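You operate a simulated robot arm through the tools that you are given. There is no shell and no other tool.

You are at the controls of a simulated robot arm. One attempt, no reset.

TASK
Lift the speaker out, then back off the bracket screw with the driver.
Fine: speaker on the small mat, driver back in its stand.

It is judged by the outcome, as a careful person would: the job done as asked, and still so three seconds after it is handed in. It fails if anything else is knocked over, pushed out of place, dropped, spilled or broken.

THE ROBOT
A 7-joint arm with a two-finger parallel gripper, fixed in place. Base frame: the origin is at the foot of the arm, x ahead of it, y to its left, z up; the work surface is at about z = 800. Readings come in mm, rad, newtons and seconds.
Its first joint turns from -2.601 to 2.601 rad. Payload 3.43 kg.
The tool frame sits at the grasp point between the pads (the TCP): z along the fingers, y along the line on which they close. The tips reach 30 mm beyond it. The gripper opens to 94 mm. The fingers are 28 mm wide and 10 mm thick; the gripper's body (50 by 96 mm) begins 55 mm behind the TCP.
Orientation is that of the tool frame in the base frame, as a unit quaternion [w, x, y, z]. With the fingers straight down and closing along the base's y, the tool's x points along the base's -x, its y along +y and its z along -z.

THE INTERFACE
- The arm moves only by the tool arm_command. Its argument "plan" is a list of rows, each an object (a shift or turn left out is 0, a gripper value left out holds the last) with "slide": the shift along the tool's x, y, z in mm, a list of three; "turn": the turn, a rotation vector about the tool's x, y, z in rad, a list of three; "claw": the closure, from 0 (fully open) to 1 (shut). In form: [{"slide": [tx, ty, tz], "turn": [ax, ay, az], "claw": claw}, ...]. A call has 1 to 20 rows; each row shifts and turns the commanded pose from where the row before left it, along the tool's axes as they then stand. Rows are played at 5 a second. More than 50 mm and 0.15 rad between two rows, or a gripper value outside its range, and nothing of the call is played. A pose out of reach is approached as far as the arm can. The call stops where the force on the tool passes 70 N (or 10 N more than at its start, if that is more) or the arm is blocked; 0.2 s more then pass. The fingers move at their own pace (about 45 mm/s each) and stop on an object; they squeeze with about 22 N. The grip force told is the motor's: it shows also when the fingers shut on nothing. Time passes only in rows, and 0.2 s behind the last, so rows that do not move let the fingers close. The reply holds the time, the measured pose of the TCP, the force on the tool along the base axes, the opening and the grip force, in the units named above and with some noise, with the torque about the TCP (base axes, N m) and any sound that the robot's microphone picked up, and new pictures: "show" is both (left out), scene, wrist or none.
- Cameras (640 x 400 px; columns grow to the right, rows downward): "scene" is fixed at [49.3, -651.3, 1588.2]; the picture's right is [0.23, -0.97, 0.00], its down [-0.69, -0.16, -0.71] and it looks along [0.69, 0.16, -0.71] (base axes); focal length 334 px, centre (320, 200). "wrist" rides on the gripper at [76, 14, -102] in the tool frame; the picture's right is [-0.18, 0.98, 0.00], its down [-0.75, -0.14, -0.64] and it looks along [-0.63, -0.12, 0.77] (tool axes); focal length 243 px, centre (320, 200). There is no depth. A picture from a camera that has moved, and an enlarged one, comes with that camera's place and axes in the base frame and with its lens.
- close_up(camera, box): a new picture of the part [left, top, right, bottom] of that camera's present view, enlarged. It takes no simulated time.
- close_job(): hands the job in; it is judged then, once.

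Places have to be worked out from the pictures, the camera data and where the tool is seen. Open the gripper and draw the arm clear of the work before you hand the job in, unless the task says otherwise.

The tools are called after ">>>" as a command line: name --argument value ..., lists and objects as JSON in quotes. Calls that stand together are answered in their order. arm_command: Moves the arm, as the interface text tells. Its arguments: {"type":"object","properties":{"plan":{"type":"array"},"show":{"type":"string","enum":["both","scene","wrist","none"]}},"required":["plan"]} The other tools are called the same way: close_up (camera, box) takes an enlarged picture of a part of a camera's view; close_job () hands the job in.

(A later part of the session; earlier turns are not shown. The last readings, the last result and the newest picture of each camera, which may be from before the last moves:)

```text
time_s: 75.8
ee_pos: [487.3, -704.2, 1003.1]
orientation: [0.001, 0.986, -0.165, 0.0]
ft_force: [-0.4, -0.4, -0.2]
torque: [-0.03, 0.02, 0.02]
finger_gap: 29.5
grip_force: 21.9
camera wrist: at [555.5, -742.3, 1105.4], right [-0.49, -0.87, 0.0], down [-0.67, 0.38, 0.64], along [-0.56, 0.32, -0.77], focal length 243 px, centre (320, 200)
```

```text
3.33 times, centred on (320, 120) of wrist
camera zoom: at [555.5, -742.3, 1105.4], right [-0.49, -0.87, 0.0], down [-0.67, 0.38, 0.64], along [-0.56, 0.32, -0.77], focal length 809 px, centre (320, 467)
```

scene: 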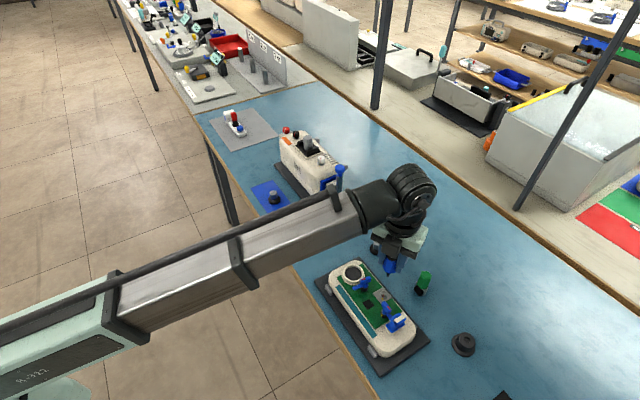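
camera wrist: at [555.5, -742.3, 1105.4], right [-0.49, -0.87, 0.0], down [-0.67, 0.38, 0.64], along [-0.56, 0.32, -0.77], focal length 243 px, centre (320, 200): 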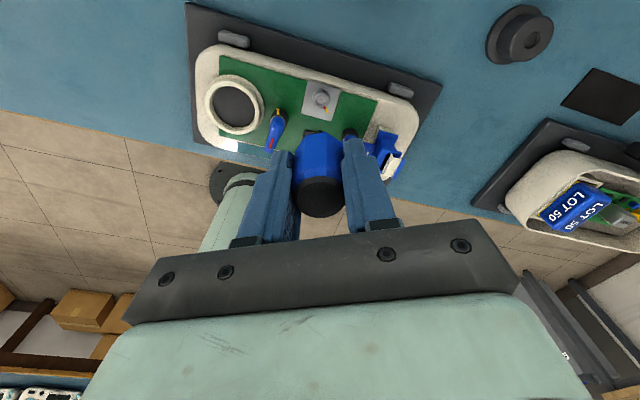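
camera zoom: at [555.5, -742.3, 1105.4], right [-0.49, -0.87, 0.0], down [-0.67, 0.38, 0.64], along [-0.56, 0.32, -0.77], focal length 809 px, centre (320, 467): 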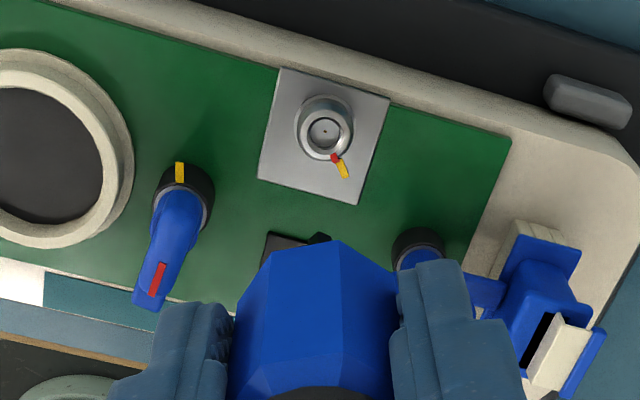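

Comparing the two opposite views cancels camera bias and puts the screw ~(−1.4, −0.4) mm from the current axis. I correct and descend until the tip is about 10 mm above the screw.

>>> arm_command --plan '[{"slide": [-1.2, 0.8, 0]}, {"slide": [0, 0, 25]}, {"slide": [0, 0, 25]}, {"slide": [0, 0, 18]}, {}]' --show "both"

>>> close_up --camera "wrist" --box '[285, 90, 355, 160]'

>>> close_up --camera "scene" --box '[360, 260, 410, 315]'

```text
time_s: 77.0
ee_pos: [483.7, -705.5, 933.8]
orientation: [-0.001, 0.987, -0.163, 0.0]
ft_force: [0.3, 0.5, -0.4]
torque: [0.0, -0.03, 0.02]
finger_gap: 29.6
grip_force: 22.1
camera wrist: at [552.0, -743.0, 1037.3], right [-0.49, -0.87, 0.0], down [-0.67, 0.38, 0.64], along [-0.56, 0.32, -0.77], focal length 243 px, centre (320, 200)
```

scene: 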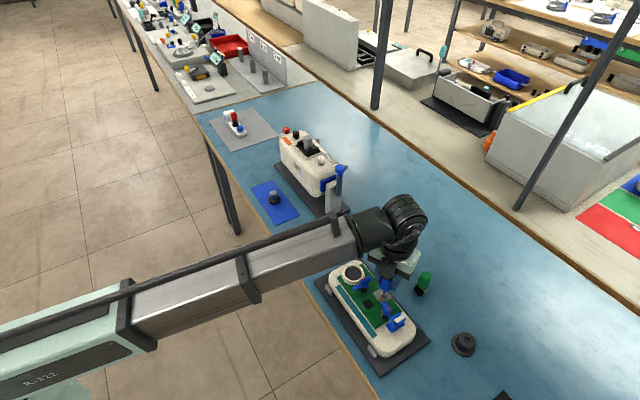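
wrist: 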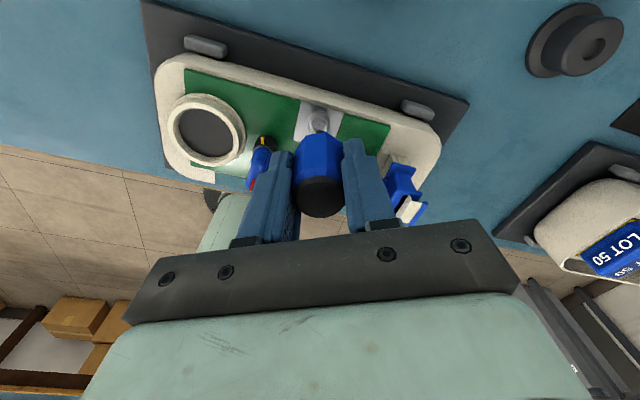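

```text
5.71 times, centred on (320, 125) of wrist
camera zoom: at [552.0, -743.0, 1037.3], right [-0.49, -0.87, 0.0], down [-0.67, 0.38, 0.64], along [-0.56, 0.32, -0.77], focal length 1386 px, centre (320, 629)
```

zoom: 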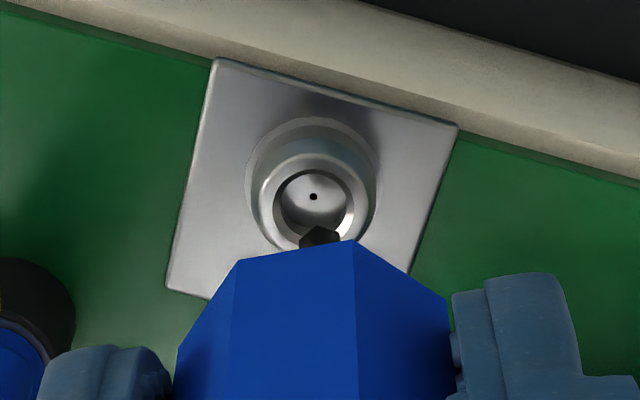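

```text
7.27 times, centred on (385, 288) of scene
camera zoom: at [49.3, -651.3, 1588.2], right [0.23, -0.97, 0.0], down [-0.69, -0.16, -0.71], along [0.69, 0.16, -0.71], focal length 2430 px, centre (-153, -436)
```

zoom: 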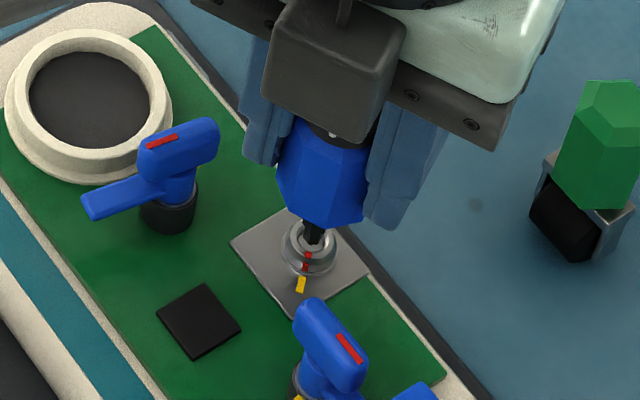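

The tip is close above the recess. I zoom both views to measure the remaining lateral error.

>>> close_up --camera "scene" --box '[373, 280, 398, 306]'

>>> close_up --camera "wrist" --box '[305, 105, 335, 140]'

```text
15.38 times, centred on (386, 293) of scene
camera zoom: at [49.3, -651.3, 1588.2], right [0.23, -0.97, 0.0], down [-0.69, -0.16, -0.71], along [0.69, 0.16, -0.71], focal length 5139 px, centre (-688, -1231)
```

zoom: 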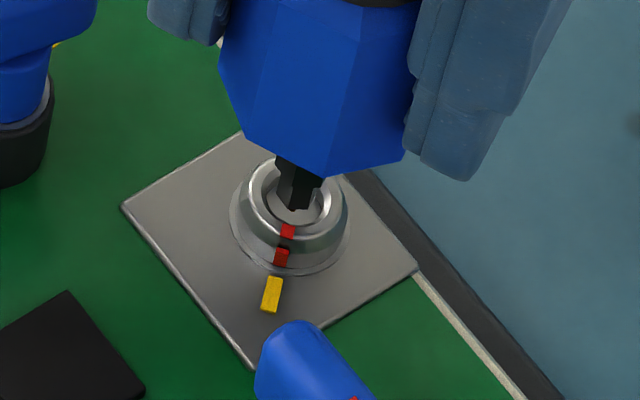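

```text
11.43 times, centred on (320, 122) of wrist
camera zoom: at [552.0, -743.0, 1037.3], right [-0.49, -0.87, 0.0], down [-0.67, 0.38, 0.64], along [-0.56, 0.32, -0.77], focal length 2773 px, centre (320, 1086)
```

zoom: 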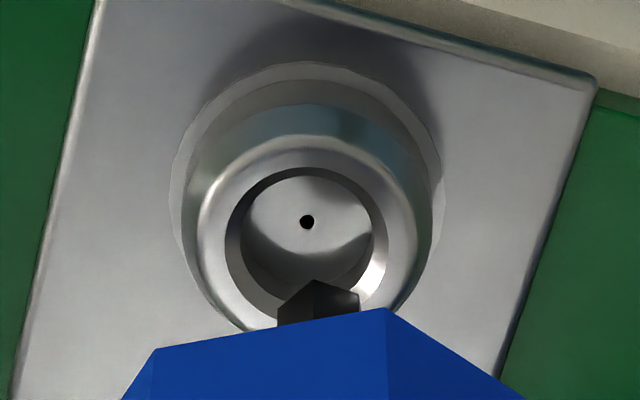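

Triangulating both: the tip end is at about (483.2, −705.3, 861) and the recess bottom at (486.5, −706, 854). I shift the tool by +3.2 mm x, −0.7 mm y (tool frame) and re-check.

>>> arm_command --plan '[{"slide": [3.2, -0.7, 0]}, {}, {}]' --show "none"

>>> close_up --camera "scene" --box '[373, 280, 398, 306]'

>>> close_up --camera "wrist" --box '[305, 105, 335, 140]'

```text
time_s: 77.8
ee_pos: [486.9, -705.3, 935.9]
orientation: [0.0, 0.987, -0.163, 0.001]
ft_force: [0.1, 0.1, -0.4]
torque: [0.02, 0.01, 0.03]
finger_gap: 29.6
grip_force: 21.6
```

```text
15.38 times, centred on (386, 293) of scene
camera zoom: at [49.3, -651.3, 1588.2], right [0.23, -0.97, 0.0], down [-0.69, -0.16, -0.71], along [0.69, 0.16, -0.71], focal length 5139 px, centre (-688, -1231)
```

zoom: 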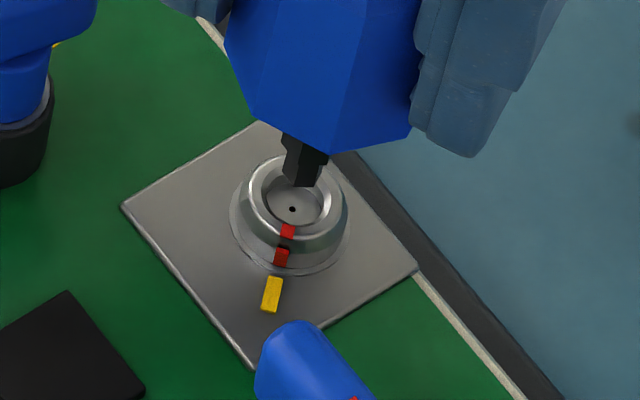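

```text
11.43 times, centred on (320, 122) of wrist
camera zoom: at [555.3, -743.4, 1038.5], right [-0.49, -0.87, 0.0], down [-0.67, 0.38, 0.64], along [-0.56, 0.32, -0.77], focal length 2773 px, centre (320, 1086)
```

zoom: 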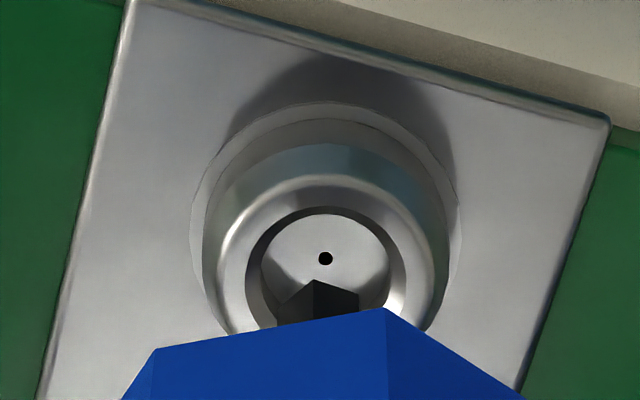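

The tip is now aligned with the recess within ~0.5 mm, about 9 mm above its floor. I nudge +0.4 mm in y and lower slowly to contact.

>>> arm_command --plan '[{"slide": [0, 0.4, 2]}, {"slide": [0, 0, 2]}, {"slide": [0, 0, 2]}, {}]' --show "none"

>>> close_up --camera "scene" --box '[373, 280, 398, 306]'

>>> close_up --camera "wrist" --box '[305, 105, 335, 140]'

```text
time_s: 78.8
ee_pos: [487.8, -704.9, 927.0]
orientation: [0.0, 0.987, -0.163, -0.001]
ft_force: [0.3, -0.3, 0.0]
torque: [0.02, 0.04, -0.01]
finger_gap: 29.2
grip_force: 21.7
```

```text
15.38 times, centred on (386, 293) of scene
camera zoom: at [49.3, -651.3, 1588.2], right [0.23, -0.97, 0.0], down [-0.69, -0.16, -0.71], along [0.69, 0.16, -0.71], focal length 5139 px, centre (-688, -1231)
```

zoom: 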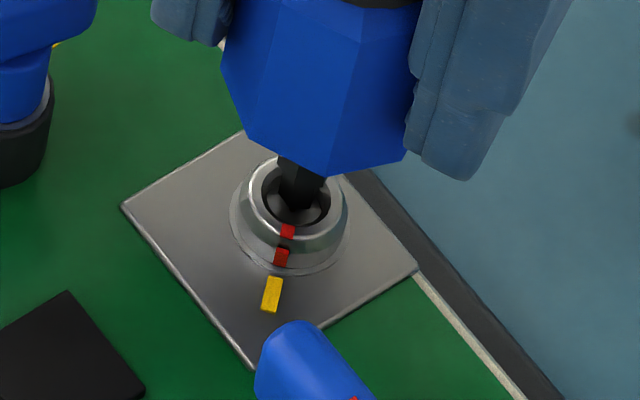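

```text
11.43 times, centred on (320, 122) of wrist
camera zoom: at [556.1, -743.7, 1030.8], right [-0.49, -0.87, 0.0], down [-0.67, 0.38, 0.64], along [-0.56, 0.32, -0.77], focal length 2773 px, centre (320, 1086)
```

zoom: 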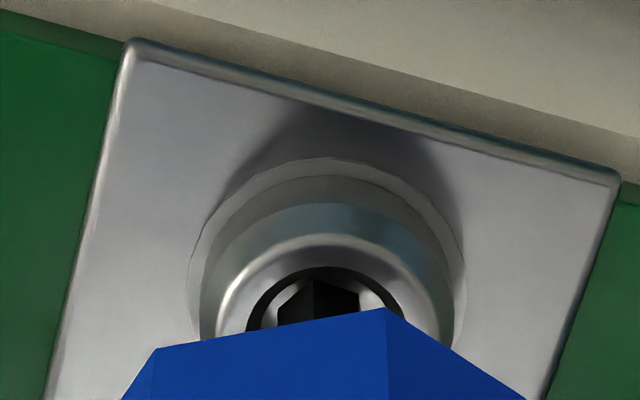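

The tip is entering the recess. I shift another 0.4 mm in y and lower in 1 mm steps until it seats.

>>> arm_command --plan '[{"slide": [0, 0.4, 0]}, {"slide": [0, 0, 1]}, {"slide": [0, 0, 1]}]' --show "none"

>>> arm_command --plan '[{"slide": [0, 0, 1]}, {"slide": [0, 0, 0.5]}]' --show "none"

```text
time_s: 79.6
ee_pos: [486.4, -705.6, 925.9]
orientation: [0.001, 0.986, -0.164, -0.002]
ft_force: [-14.6, 3.9, 9.9]
torque: [0.24, 0.3, 0.01]
finger_gap: 29.6
grip_force: 22.0
```

```text
time_s: 80.2
ee_pos: [487.3, -705.3, 924.9]
orientation: [0.0, 0.986, -0.164, -0.001]
ft_force: [-21.3, 3.6, 18.9]
torque: [0.16, 0.34, 0.01]
finger_gap: 29.6
grip_force: 22.1
```

The contact shows a −21 N lateral push in x, meaning the tip is riding on the +x side of the recess. I ease up 1 mm and shift about −1.3 mm in x.

>>> arm_command --plan '[{"slide": [0, 0, -1]}, {"slide": [-1.3, 0.2, 0]}, {}]' --show "none"

>>> close_up --camera "scene" --box '[373, 280, 398, 306]'

>>> close_up --camera "wrist" --box '[305, 105, 335, 140]'

```text
time_s: 81.0
ee_pos: [486.5, -705.1, 926.6]
orientation: [0.0, 0.987, -0.163, 0.0]
ft_force: [-17.8, 3.4, 1.6]
torque: [0.08, 0.28, 0.05]
finger_gap: 29.6
grip_force: 22.3
```

```text
15.38 times, centred on (386, 293) of scene
camera zoom: at [49.3, -651.3, 1588.2], right [0.23, -0.97, 0.0], down [-0.69, -0.16, -0.71], along [0.69, 0.16, -0.71], focal length 5139 px, centre (-688, -1231)
```

zoom: 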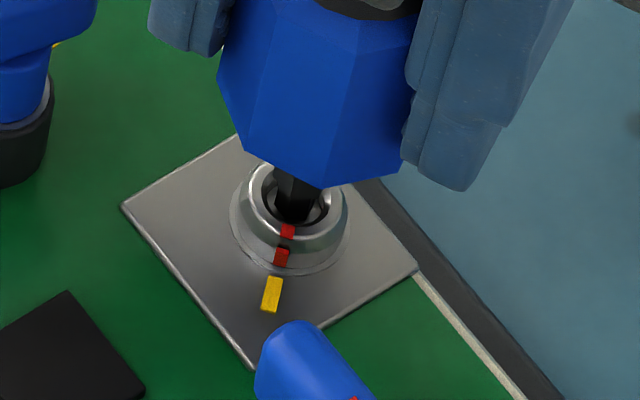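

```text
11.43 times, centred on (320, 122) of wrist
camera zoom: at [555.3, -743.6, 1029.0], right [-0.49, -0.87, 0.0], down [-0.67, 0.38, 0.64], along [-0.56, 0.32, -0.77], focal length 2773 px, centre (320, 1086)
```

zoom: 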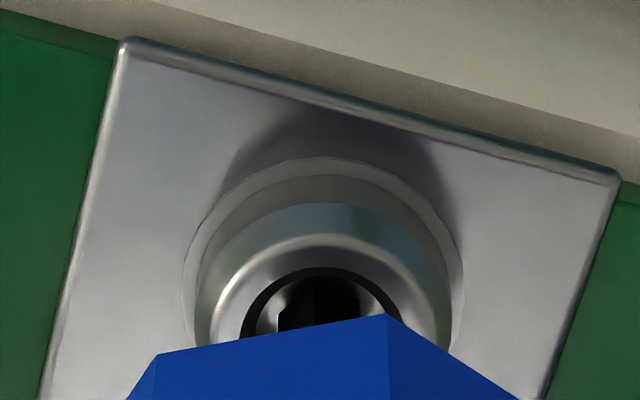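

Still −18 N in x. I continue shifting −x.

>>> arm_command --plan '[{"slide": [-0.9, 0.2, 0]}, {"slide": [-0.9, 0.2, 0]}, {}]' --show "none"

```text
time_s: 81.8
ee_pos: [487.8, -704.2, 925.6]
orientation: [0.0, 0.987, -0.163, 0.001]
ft_force: [-0.6, -0.1, -0.2]
torque: [0.01, -0.05, 0.02]
finger_gap: 29.4
grip_force: 21.8
```

Lateral force is gone. I press down gently in small steps.

>>> arm_command --plan '[{"slide": [0, 0, 1]}, {"slide": [0, 0, 1]}]' --show "none"

>>> arm_command --plan '[{"slide": [0, 0, 1]}, {}]' --show "none"

```text
time_s: 82.4
ee_pos: [486.1, -704.7, 925.6]
orientation: [0.001, 0.987, -0.164, 0.0]
ft_force: [2.4, 0.2, 14.1]
torque: [0.03, -0.15, -0.01]
finger_gap: 29.3
grip_force: 22.1
```

```text
time_s: 83.0
ee_pos: [485.5, -704.9, 925.5]
orientation: [0.001, 0.987, -0.163, 0.001]
ft_force: [5.0, -0.8, 33.3]
torque: [-0.03, -0.31, -0.02]
finger_gap: 29.6
grip_force: 21.9
```

The tip is seated on the recess floor (33 N, little side load). I ease off slightly and try a small counter-clockwise turn, watching the torque and the red mark.

>>> arm_command --plan '[{"slide": [0, 0, -0.5]}, {"turn": [0, 0, -0.08]}, {"turn": [0, 0, -0.08]}, {"turn": [0, 0, -0.08]}, {"turn": [0, 0, -0.08]}]' --show "wrist"

>>> close_up --camera "scene" --box '[373, 280, 398, 306]'

>>> close_up --camera "wrist" --box '[290, 95, 350, 165]'

```text
time_s: 84.2
ee_pos: [485.0, -704.4, 925.3]
orientation: [0.001, 1.0, -0.004, -0.001]
ft_force: [1.7, -2.6, 34.5]
torque: [-0.19, -0.14, -0.03]
finger_gap: 29.4
grip_force: 22.2
camera wrist: at [561.6, -719.0, 1027.6], right [-0.19, -0.98, 0.0], down [-0.75, 0.15, 0.64], along [-0.63, 0.12, -0.77], focal length 243 px, centre (320, 200)
```

wrist: 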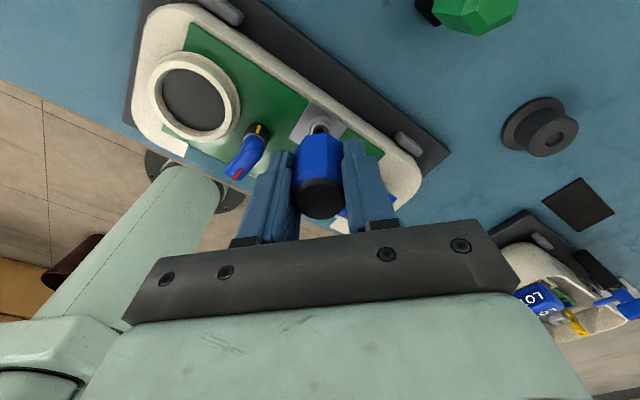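

```text
15.38 times, centred on (386, 293) of scene
camera zoom: at [49.3, -651.3, 1588.2], right [0.23, -0.97, 0.0], down [-0.69, -0.16, -0.71], along [0.69, 0.16, -0.71], focal length 5139 px, centre (-688, -1231)
```

zoom: 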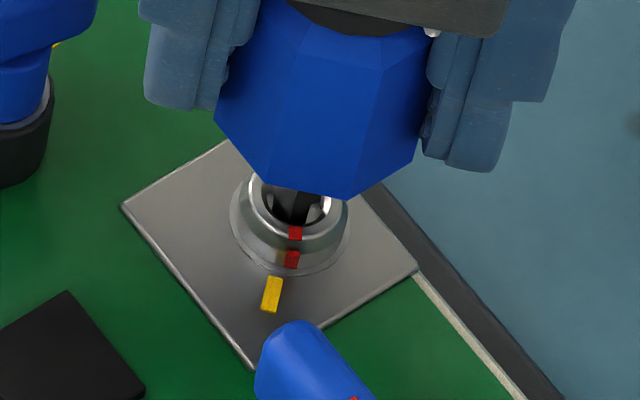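

```text
5.71 times, centred on (320, 130) of wrist
camera zoom: at [561.6, -719.0, 1027.6], right [-0.19, -0.98, 0.0], down [-0.75, 0.15, 0.64], along [-0.63, 0.12, -0.77], focal length 1386 px, centre (320, 600)
```

zoom: 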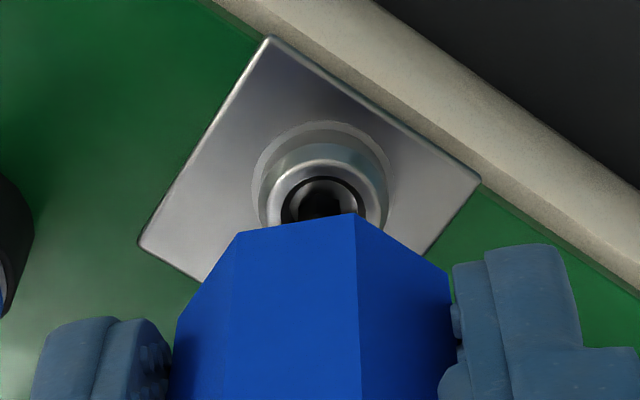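

The red mark is turning counter-clockwise with the driver. I continue turning in stages, watching the axial force.

>>> arm_command --plan '[{"turn": [0, 0, -0.1]}, {"turn": [0, 0, -0.1]}, {"turn": [0, 0, -0.1]}, {"turn": [0, 0, -0.1]}, {"turn": [0, 0, -0.1]}, {"turn": [0, 0, -0.1]}, {"turn": [0, 0, -0.1]}, {"turn": [0, 0, -0.1]}]' --show "none"

>>> close_up --camera "scene" --box '[373, 280, 398, 306]'

```text
time_s: 86.0
ee_pos: [486.5, -705.3, 923.6]
orientation: [0.0, 0.922, 0.386, -0.001]
ft_force: [-8.0, -1.7, 19.4]
torque: [-0.15, 0.57, -0.03]
finger_gap: 29.6
grip_force: 22.1
```

```text
15.38 times, centred on (386, 293) of scene
camera zoom: at [49.3, -651.3, 1588.2], right [0.23, -0.97, 0.0], down [-0.69, -0.16, -0.71], along [0.69, 0.16, -0.71], focal length 5139 px, centre (-688, -1231)
```

zoom: 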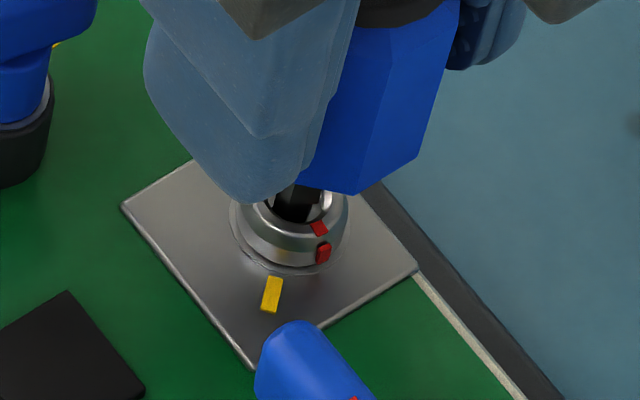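

The screw keeps following (mark now ~50° around). I continue.

>>> arm_command --plan '[{"turn": [0, 0, -0.1]}, {"turn": [0, 0, -0.1]}, {"turn": [0, 0, -0.1]}, {"turn": [0, 0, -0.1]}, {"turn": [0, 0, -0.1]}, {"turn": [0, 0, -0.1]}, {"turn": [0, 0, -0.1]}, {"turn": [0, 0, -0.1]}]' --show "none"

>>> close_up --camera "scene" --box '[368, 275, 403, 311]'

>>> close_up --camera "wrist" --box '[290, 95, 350, 165]'

```text
time_s: 87.8
ee_pos: [486.4, -705.0, 923.9]
orientation: [0.0, 0.699, 0.715, 0.001]
ft_force: [3.1, 7.0, 16.5]
torque: [0.51, -0.23, 0.01]
finger_gap: 29.4
grip_force: 22.0
```

```text
11.11 times, centred on (386, 293) of scene
camera zoom: at [49.3, -651.3, 1588.2], right [0.23, -0.97, 0.0], down [-0.69, -0.16, -0.71], along [0.69, 0.16, -0.71], focal length 3712 px, centre (-408, -833)
```

zoom: 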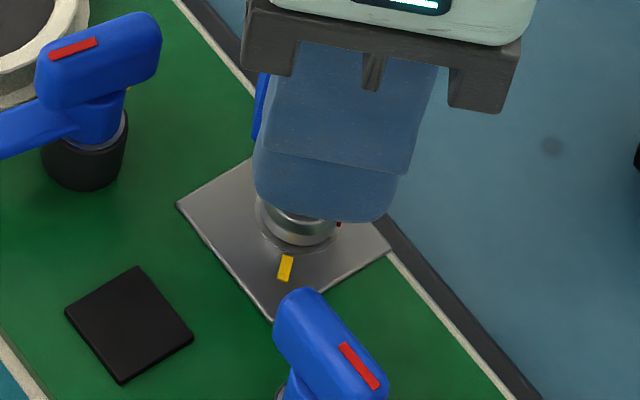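

```text
5.71 times, centred on (320, 130) of wrist
camera zoom: at [499.1, -628.4, 1027.1], right [0.99, -0.16, 0.0], down [-0.12, -0.76, 0.64], along [-0.1, -0.63, -0.77], focal length 1386 px, centre (320, 600)
```

zoom: 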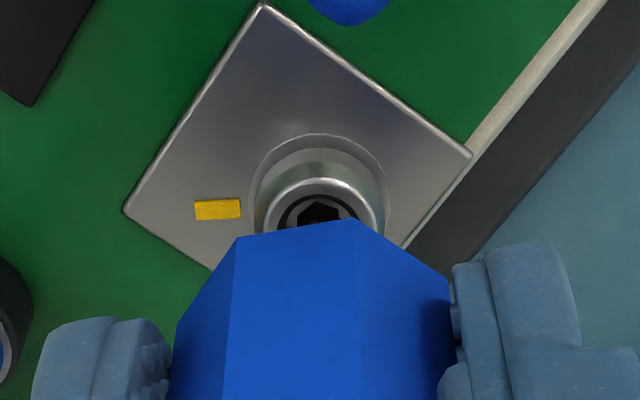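

Still engaged, with low torque and steady downward force. I continue turning toward a full turn.

>>> arm_command --plan '[{"turn": [0, 0, -0.1]}, {"turn": [0, 0, -0.1]}, {"turn": [0, 0, -0.1]}, {"turn": [0, 0, -0.1]}, {"turn": [0, 0, -0.1]}, {"turn": [0, 0, -0.1]}, {"turn": [0, 0, -0.1]}, {"turn": [0, 0, -0.1]}, {"turn": [0, 0, -0.1]}, {"turn": [0, 0, -0.1]}]' --show "none"

>>> close_up --camera "wrist" --box '[290, 95, 350, 165]'

>>> close_up --camera "scene" --box '[368, 275, 403, 311]'

```text
time_s: 90.0
ee_pos: [485.8, -705.0, 924.7]
orientation: [0.001, 0.27, 0.963, -0.001]
ft_force: [5.6, -4.9, 22.5]
torque: [-0.35, -0.41, -0.01]
finger_gap: 30.0
grip_force: 21.7
```

```text
5.71 times, centred on (320, 130) of wrist
camera zoom: at [428.3, -653.3, 1026.8], right [0.67, 0.74, 0.0], down [0.57, -0.51, 0.64], along [0.48, -0.43, -0.77], focal length 1386 px, centre (320, 600)
```

zoom: 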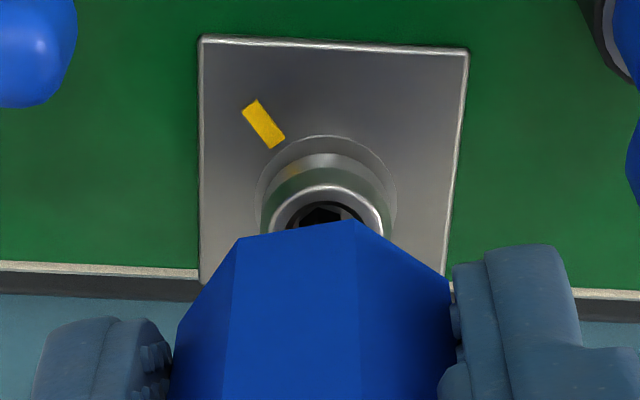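

```text
11.11 times, centred on (386, 293) of scene
camera zoom: at [49.3, -651.3, 1588.2], right [0.23, -0.97, 0.0], down [-0.69, -0.16, -0.71], along [0.69, 0.16, -0.71], focal length 3712 px, centre (-408, -833)
```

zoom: 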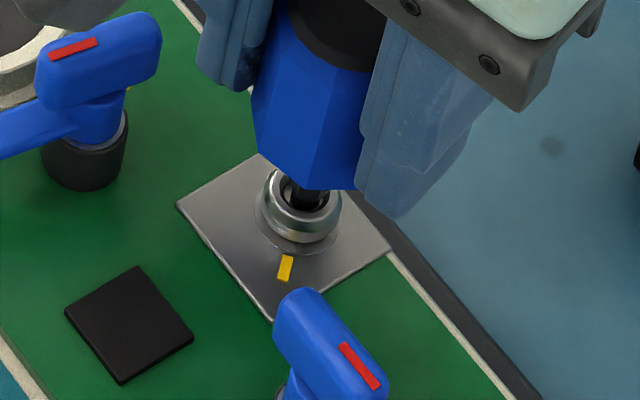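

The screw head is turning and seems to be rising slightly. I continue the stroke.

>>> arm_command --plan '[{"turn": [0, 0, -0.1]}, {"turn": [0, 0, -0.1]}, {"turn": [0, 0, -0.1]}, {"turn": [0, 0, -0.1]}, {"turn": [0, 0, -0.1]}, {"turn": [0, 0, -0.1]}, {"turn": [0, 0, -0.1]}, {"turn": [0, 0, -0.1]}, {"turn": [0, 0, -0.1]}, {"turn": [0, 0, -0.1]}]' --show "none"

>>> close_up --camera "wrist" --box '[290, 95, 350, 165]'

>>> close_up --camera "scene" --box '[368, 275, 403, 311]'

```text
time_s: 92.2
ee_pos: [486.2, -704.9, 923.1]
orientation: [0.0, -0.224, 0.975, 0.0]
ft_force: [-3.3, -0.2, 13.8]
torque: [-0.06, 0.21, 0.0]
finger_gap: 29.4
grip_force: 22.3
```

```text
5.71 times, centred on (320, 130) of wrist
camera zoom: at [411.8, -725.1, 1026.8], right [-0.26, 0.96, 0.0], down [0.74, 0.2, 0.64], along [0.62, 0.17, -0.77], focal length 1386 px, centre (320, 600)
```

zoom: 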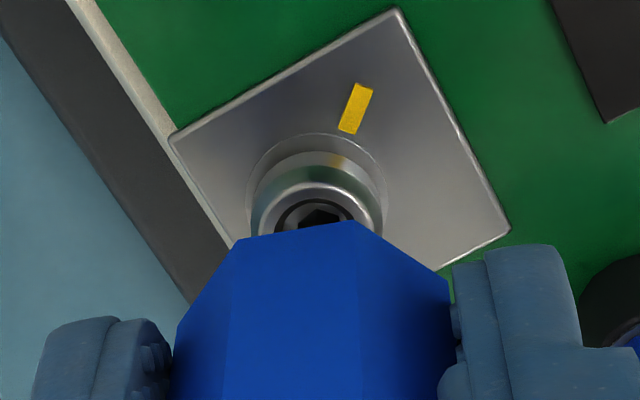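

```text
11.11 times, centred on (386, 293) of scene
camera zoom: at [49.3, -651.3, 1588.2], right [0.23, -0.97, 0.0], down [-0.69, -0.16, -0.71], along [0.69, 0.16, -0.71], focal length 3712 px, centre (-408, -833)
```

zoom: 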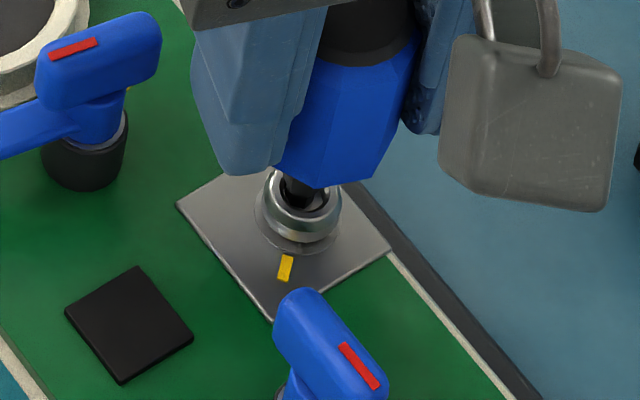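

Now ~225° of turn. I continue toward the wrist limit (about 75° more).

>>> arm_command --plan '[{"turn": [0, 0, -0.1]}, {"turn": [0, 0, -0.1]}, {"turn": [0, 0, -0.1]}, {"turn": [0, 0, -0.1]}, {"turn": [0, 0, -0.1]}, {"turn": [0, 0, -0.1]}, {"turn": [0, 0, -0.1]}, {"turn": [0, 0, -0.1]}, {"turn": [0, 0, -0.1]}, {"turn": [0, 0, -0.1]}, {"turn": [0, 0, -0.1]}, {"turn": [0, 0, -0.1]}, {"turn": [0, 0, -0.1]}]' --show "none"

>>> close_up --camera "wrist" --box '[290, 95, 350, 165]'

>>> close_up --camera "scene" --box '[368, 275, 403, 311]'

```text
time_s: 95.0
ee_pos: [485.5, -704.7, 925.0]
orientation: [0.001, 0.768, -0.64, 0.0]
ft_force: [2.5, 1.9, 6.5]
torque: [0.02, -0.14, -0.03]
finger_gap: 29.2
grip_force: 22.2
```

```text
5.71 times, centred on (320, 130) of wrist
camera zoom: at [485.8, -782.1, 1026.7], right [-1.0, 0.0, 0.0], down [0.0, 0.77, 0.64], along [0.0, 0.64, -0.77], focal length 1386 px, centre (320, 600)
```

zoom: 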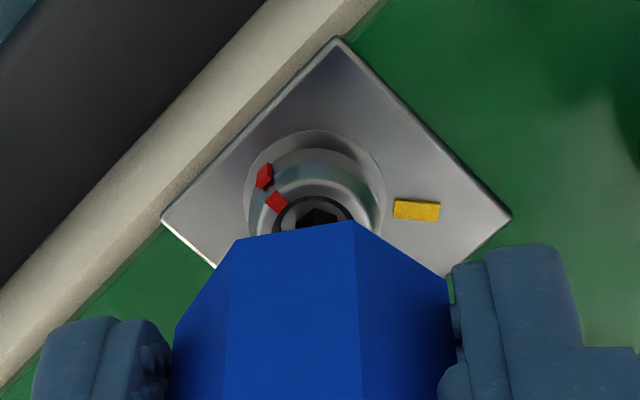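

```text
11.11 times, centred on (386, 293) of scene
camera zoom: at [49.3, -651.3, 1588.2], right [0.23, -0.97, 0.0], down [-0.69, -0.16, -0.71], along [0.69, 0.16, -0.71], focal length 3712 px, centre (-408, -833)
```

zoom: 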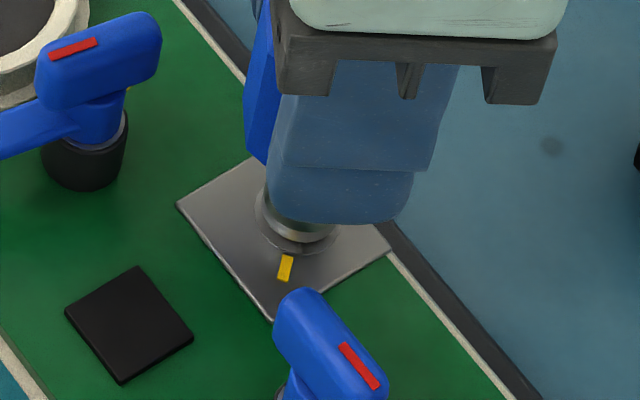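

The red mark reappeared at ~153° from the tick although the driver turned ~300°, so it slipped once the pressing force fell (now 6.5 N). I press harder and use the last bit of wrist range to see whether the screw still follows.

>>> arm_command --plan '[{"slide": [0, 0, 1]}, {"slide": [0, 0, 1]}, {}]' --show "none"

>>> close_up --camera "wrist" --box '[300, 105, 340, 145]'

```text
time_s: 95.8
ee_pos: [485.5, -704.4, 923.5]
orientation: [0.002, 0.767, -0.641, 0.002]
ft_force: [1.1, -3.4, 31.8]
torque: [-0.23, -0.06, 0.02]
finger_gap: 29.7
grip_force: 22.1
```

```text
10.00 times, centred on (320, 125) of wrist
camera zoom: at [485.6, -781.6, 1026.6], right [-1.0, 0.01, 0.0], down [0.0, 0.77, 0.64], along [0.0, 0.64, -0.77], focal length 2426 px, centre (320, 950)
```

zoom: 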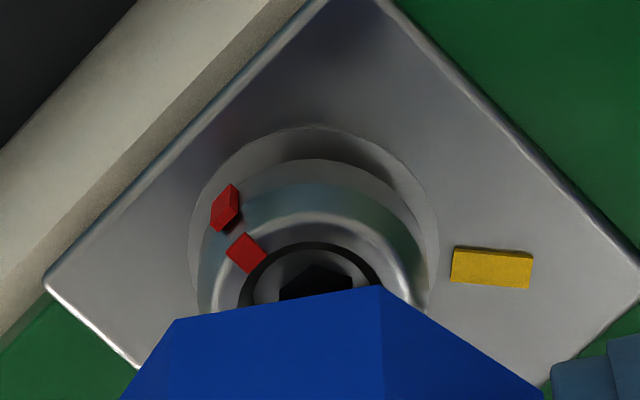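

Pressing force is back to ~32 N. I turn 0.2 rad more to test whether the mark follows.

>>> arm_command --plan '[{"turn": [0, 0, -0.07]}, {"turn": [0, 0, -0.07]}, {"turn": [0, 0, -0.06]}, {}]' --show "none"

>>> close_up --camera "wrist" --box '[300, 105, 340, 145]'

```text
time_s: 96.8
ee_pos: [485.8, -703.3, 923.0]
orientation: [0.0, 0.828, -0.561, 0.001]
ft_force: [1.6, -3.6, 34.0]
torque: [-0.22, -0.13, 0.02]
finger_gap: 29.4
grip_force: 22.4
```

```text
10.00 times, centred on (320, 125) of wrist
camera zoom: at [501.1, -779.8, 1026.0], right [-0.98, -0.19, 0.0], down [-0.15, 0.75, 0.64], along [-0.12, 0.63, -0.77], focal length 2426 px, centre (320, 950)
```

zoom: 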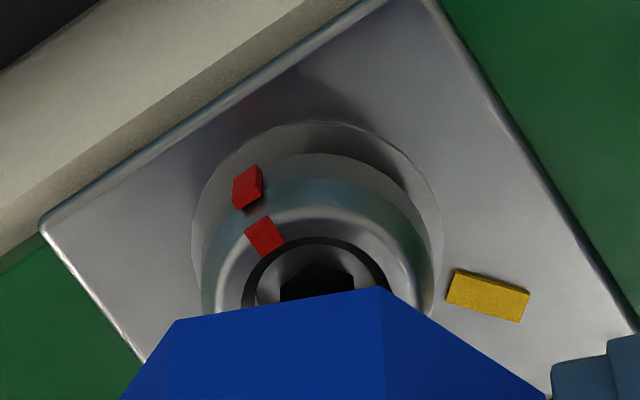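

With 34 N the mark did not follow at all over this last bit, so the coupling isn't positive here. I look closely from both cameras at how the tip sits in the recess.

>>> close_up --camera "scene" --box '[371, 278, 401, 308]'

>>> close_up --camera "wrist" --box '[308, 118, 334, 136]'

```text
13.33 times, centred on (386, 293) of scene
camera zoom: at [49.3, -651.3, 1588.2], right [0.23, -0.97, 0.0], down [-0.69, -0.16, -0.71], along [0.69, 0.16, -0.71], focal length 4454 px, centre (-560, -1040)
```

zoom: 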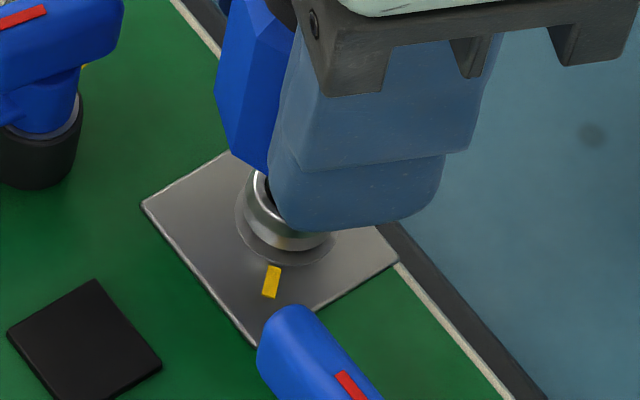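

```text
16.00 times, centred on (321, 127) of wrist
camera zoom: at [501.1, -779.8, 1026.0], right [-0.98, -0.19, 0.0], down [-0.15, 0.75, 0.64], along [-0.12, 0.63, -0.77], focal length 3882 px, centre (304, 1368)
```

zoom: 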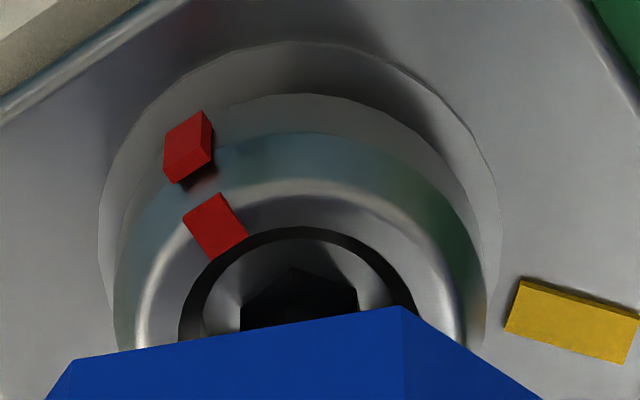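

The head hasn't hit anything visible; the tip just spun in the recess. I'll lift the driver out, rewind the wrist clockwise in the air, and re-engage for another stroke with steady pressure.

>>> arm_command --plan '[{"slide": [0, 0, -6]}, {"slide": [0, 0, -8]}, {"turn": [0, 0, 0.14]}, {"turn": [0, 0, 0.14]}, {"turn": [0, 0, 0.14]}, {"turn": [0, 0, 0.14]}, {"turn": [0, 0, 0.14]}, {"turn": [0, 0, 0.14]}, {"turn": [0, 0, 0.14]}, {"turn": [0, 0, 0.14]}, {"turn": [0, 0, 0.14]}, {"turn": [0, 0, 0.14]}, {"turn": [0, 0, 0.14]}, {"turn": [0, 0, 0.14]}, {"turn": [0, 0, 0.14]}, {"turn": [0, 0, 0.14]}, {"turn": [0, 0, 0.14]}, {"turn": [0, 0, 0.14]}, {"turn": [0, 0, 0.14]}, {"turn": [0, 0, 0.14]}]' --show "none"

>>> close_up --camera "scene" --box '[371, 278, 401, 308]'

>>> close_up --camera "wrist" --box '[295, 100, 345, 145]'

```text
time_s: 101.0
ee_pos: [485.2, -705.1, 935.2]
orientation: [0.0, 0.283, 0.959, 0.0]
ft_force: [-0.3, 0.2, 0.5]
torque: [-0.01, -0.05, 0.01]
finger_gap: 29.5
grip_force: 21.8
```

```text
13.33 times, centred on (386, 293) of scene
camera zoom: at [49.3, -651.3, 1588.2], right [0.23, -0.97, 0.0], down [-0.69, -0.16, -0.71], along [0.69, 0.16, -0.71], focal length 4454 px, centre (-560, -1040)
```

zoom: 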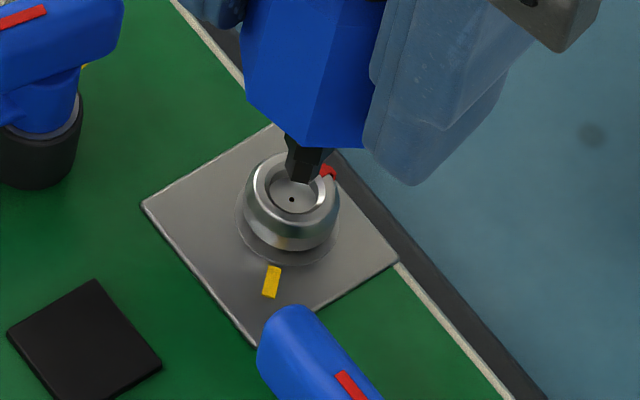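

```text
8.89 times, centred on (320, 122) of wrist
camera zoom: at [430.2, -652.2, 1038.7], right [0.69, 0.73, 0.0], down [0.56, -0.53, 0.64], along [0.47, -0.44, -0.77], focal length 2157 px, centre (320, 889)
```

zoom: 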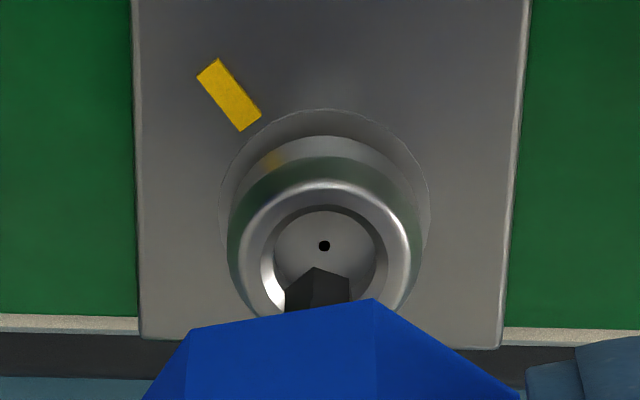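

Useful: the head has risen about 2.3 mm, so the screw really is backing out as it turns (red mark now on the far side). I zoom into the recess for any drive features before re-engaging.

>>> close_up --camera "wrist" --box '[308, 112, 334, 134]'

>>> close_up --camera "scene" --box '[376, 284, 396, 302]'

```text
16.00 times, centred on (321, 123) of wrist
camera zoom: at [430.2, -652.2, 1038.7], right [0.69, 0.73, 0.0], down [0.56, -0.53, 0.64], along [0.47, -0.44, -0.77], focal length 3882 px, centre (304, 1432)
```

zoom: 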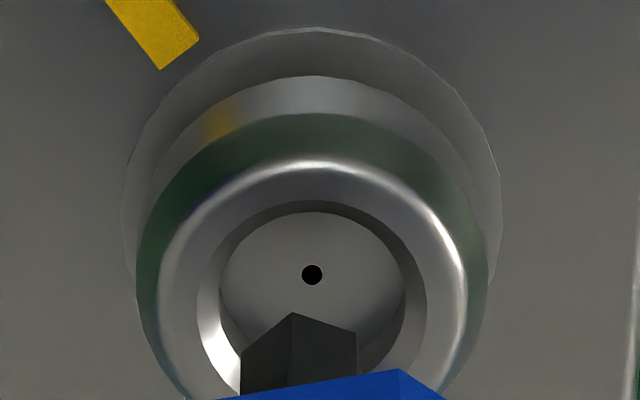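

```text
16.00 times, centred on (386, 293) of scene
camera zoom: at [49.3, -651.3, 1588.2], right [0.23, -0.97, 0.0], down [-0.69, -0.16, -0.71], along [0.69, 0.16, -0.71], focal length 5345 px, centre (-736, -1288)
```

zoom: 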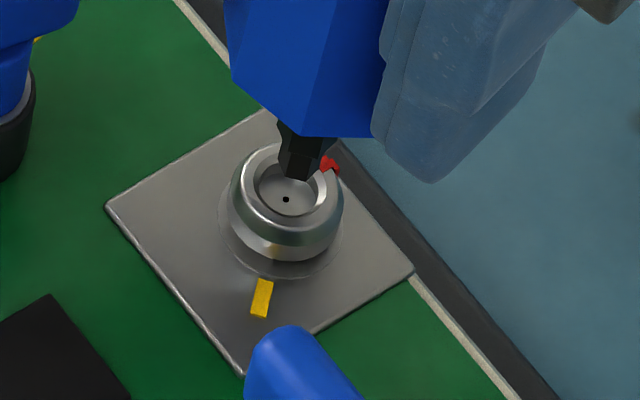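

The recess is plain and round, so the drive relies on seating and pressure. I finish rewinding the wrist for a long second stroke.

>>> arm_command --plan '[{"turn": [0, 0, 0.148]}, {"turn": [0, 0, 0.148]}, {"turn": [0, 0, 0.148]}, {"turn": [0, 0, 0.148]}, {"turn": [0, 0, 0.148]}, {"turn": [0, 0, 0.148]}, {"turn": [0, 0, 0.148]}, {"turn": [0, 0, 0.148]}, {"turn": [0, 0, 0.148]}, {"turn": [0, 0, 0.148]}, {"turn": [0, 0, 0.148]}, {"turn": [0, 0, 0.148]}, {"turn": [0, 0, 0.148]}, {"turn": [0, 0, 0.148]}, {"turn": [0, 0, 0.148]}, {"turn": [0, 0, 0.148]}, {"turn": [0, 0, 0.148]}, {"turn": [0, 0, 0.148]}, {"turn": [0, 0, 0.148]}, {"turn": [0, 0, 0.148]}]' --show "none"

>>> close_up --camera "scene" --box '[373, 280, 398, 306]'

>>> close_up --camera "wrist" --box '[305, 105, 335, 140]'

```text
time_s: 105.2
ee_pos: [484.7, -704.9, 935.9]
orientation: [0.0, 0.981, -0.195, 0.001]
ft_force: [0.1, 0.0, -1.1]
torque: [0.0, 0.01, 0.0]
finger_gap: 29.7
grip_force: 21.9
```

```text
15.38 times, centred on (386, 293) of scene
camera zoom: at [49.3, -651.3, 1588.2], right [0.23, -0.97, 0.0], down [-0.69, -0.16, -0.71], along [0.69, 0.16, -0.71], focal length 5139 px, centre (-688, -1231)
```

zoom: 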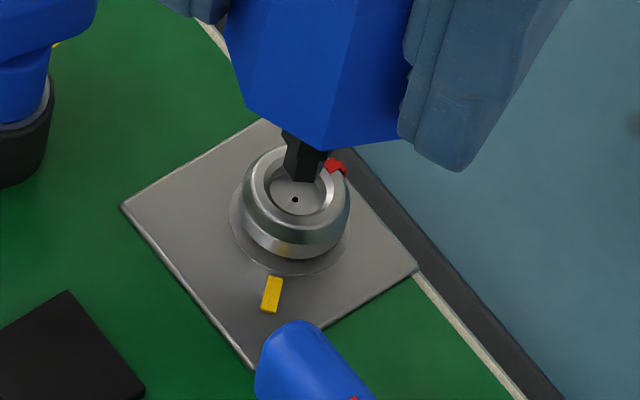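

```text
11.43 times, centred on (320, 122) of wrist
camera zoom: at [550.8, -747.1, 1039.2], right [-0.55, -0.84, 0.0], down [-0.64, 0.42, 0.64], along [-0.54, 0.35, -0.77], focal length 2773 px, centre (320, 1086)
```

zoom: 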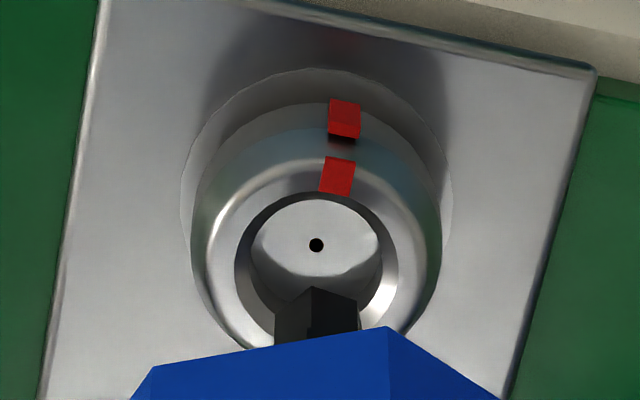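

Now the red mark and recess are clearly visible. The tip needs about +0.9 mm in tool x to centre; I apply it and lower to light contact.

>>> arm_command --plan '[{"slide": [0.9, -0.1, 2]}, {"slide": [0, 0, 2]}, {"slide": [0, 0, 2]}, {"slide": [0, 0, 1.5]}, {}]' --show "none"

>>> arm_command --plan '[{"slide": [0, 0, 1]}, {}]' --show "none"

```text
time_s: 106.4
ee_pos: [486.9, -704.4, 928.6]
orientation: [0.0, 0.981, -0.193, 0.0]
ft_force: [-0.4, -0.5, -0.2]
torque: [0.0, 0.0, 0.01]
finger_gap: 29.5
grip_force: 22.2
```

```text
time_s: 107.0
ee_pos: [487.5, -704.5, 927.9]
orientation: [0.0, 0.981, -0.192, 0.0]
ft_force: [0.9, -0.1, -1.1]
torque: [0.0, 0.0, 0.0]
finger_gap: 29.5
grip_force: 22.1
```

>>> arm_command --plan '[{"slide": [0, 0, 1]}, {}]' --show "none"

>>> arm_command --plan '[{"slide": [0, 0, 0.7]}, {}]' --show "none"

>>> close_up --camera "wrist" --box '[305, 105, 335, 140]'

>>> close_up --camera "scene" --box '[373, 280, 398, 306]'

```text
time_s: 107.6
ee_pos: [486.4, -705.9, 926.5]
orientation: [0.0, 0.981, -0.192, 0.0]
ft_force: [0.0, -0.3, -1.2]
torque: [-0.02, -0.04, -0.03]
finger_gap: 29.3
grip_force: 22.0
```

```text
time_s: 108.2
ee_pos: [486.0, -705.3, 926.8]
orientation: [0.0, 0.981, -0.192, -0.001]
ft_force: [-0.6, -0.1, -1.3]
torque: [0.03, -0.05, -0.02]
finger_gap: 29.4
grip_force: 21.7
```

```text
11.43 times, centred on (320, 122) of wrist
camera zoom: at [552.8, -747.4, 1029.0], right [-0.54, -0.84, 0.0], down [-0.64, 0.42, 0.64], along [-0.54, 0.35, -0.77], focal length 2773 px, centre (320, 1086)
```

zoom: 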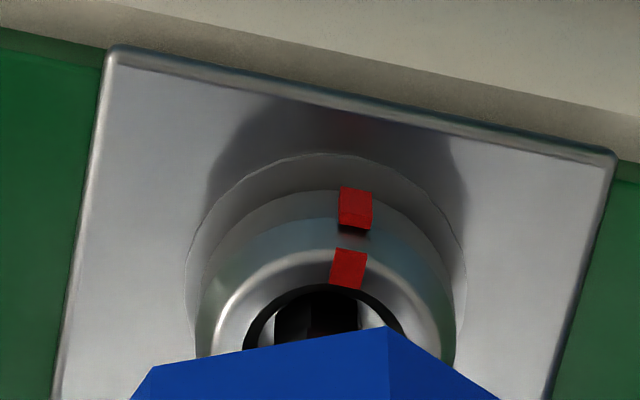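

```text
15.38 times, centred on (386, 293) of scene
camera zoom: at [49.3, -651.3, 1588.2], right [0.23, -0.97, 0.0], down [-0.69, -0.16, -0.71], along [0.69, 0.16, -0.71], focal length 5139 px, centre (-688, -1231)
```

zoom: 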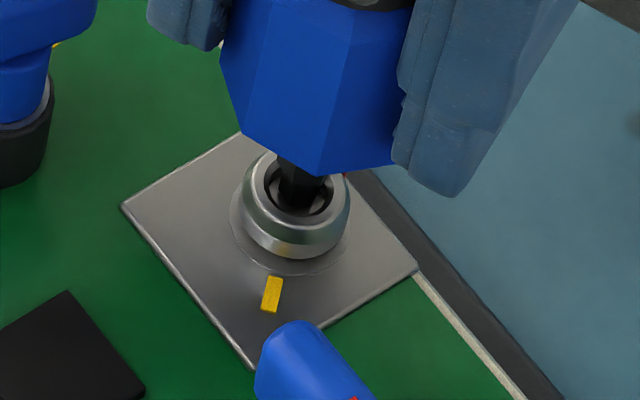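

No floor contact yet, and the recess centre is ~0.6 mm to the image right. I correct and continue lowering gently.

>>> arm_command --plan '[{"slide": [0, 0.6, 0]}, {"slide": [0, 0, 0.7]}, {}]' --show "none"

>>> arm_command --plan '[{"slide": [0, 0, 0.7]}, {}]' --show "none"

>>> arm_command --plan '[{"slide": [0, 0, 0.7]}, {}]' --show "none"

```text
time_s: 109.0
ee_pos: [485.1, -706.6, 924.8]
orientation: [0.0, 0.981, -0.192, -0.001]
ft_force: [-0.1, -1.0, -0.6]
torque: [-0.01, 0.01, -0.01]
finger_gap: 29.2
grip_force: 21.9
```

```text
time_s: 109.6
ee_pos: [486.2, -707.3, 925.0]
orientation: [0.0, 0.981, -0.192, -0.001]
ft_force: [0.2, 0.9, 1.5]
torque: [0.11, 0.0, 0.0]
finger_gap: 29.3
grip_force: 22.0
```

```text
time_s: 110.2
ee_pos: [486.9, -704.6, 923.3]
orientation: [0.0, 0.981, -0.193, 0.0]
ft_force: [2.4, 7.7, 7.8]
torque: [0.33, 0.31, -0.04]
finger_gap: 29.6
grip_force: 21.9
```

Light contact (8 N axial, 8 N lateral). I turn 0.5 rad and check how far the mark follows under this lighter load.

>>> arm_command --plan '[{"turn": [0, 0, -0.1]}, {"turn": [0, 0, -0.1]}, {"turn": [0, 0, -0.1]}, {"turn": [0, 0, -0.1]}, {"turn": [0, 0, -0.1]}, {}]' --show "none"

>>> close_up --camera "wrist" --box '[305, 105, 335, 140]'

>>> close_up --camera "scene" --box '[373, 280, 398, 306]'

```text
time_s: 111.6
ee_pos: [486.0, -706.1, 923.7]
orientation: [0.0, 0.998, 0.057, -0.001]
ft_force: [5.5, 8.6, -2.9]
torque: [0.55, -0.39, 0.01]
finger_gap: 31.2
grip_force: 22.2
```

```text
11.43 times, centred on (320, 122) of wrist
camera zoom: at [564.0, -711.9, 1026.5], right [-0.07, -1.0, 0.0], down [-0.76, 0.06, 0.64], along [-0.64, 0.05, -0.77], focal length 2773 px, centre (320, 1086)
```

zoom: 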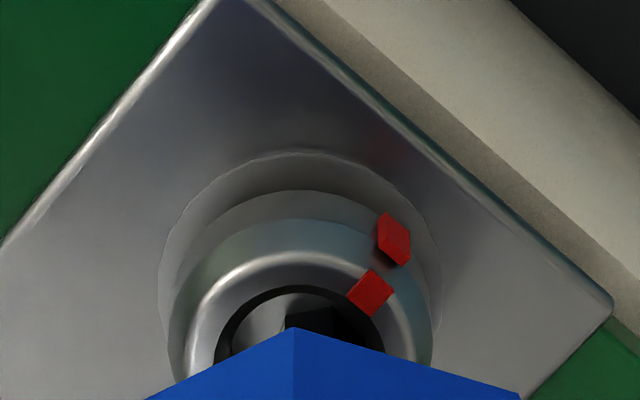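

```text
15.38 times, centred on (386, 293) of scene
camera zoom: at [49.3, -651.3, 1588.2], right [0.23, -0.97, 0.0], down [-0.69, -0.16, -0.71], along [0.69, 0.16, -0.71], focal length 5139 px, centre (-688, -1231)
```

zoom: 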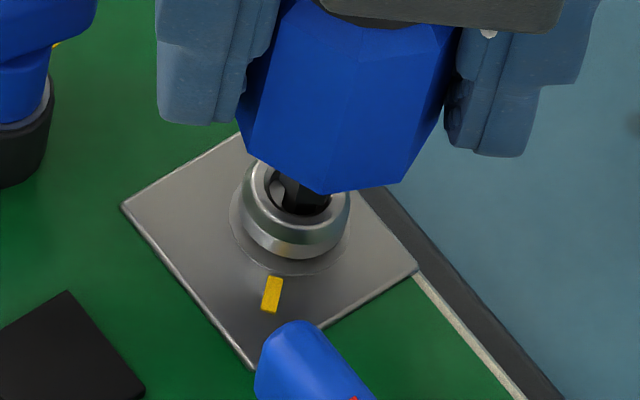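

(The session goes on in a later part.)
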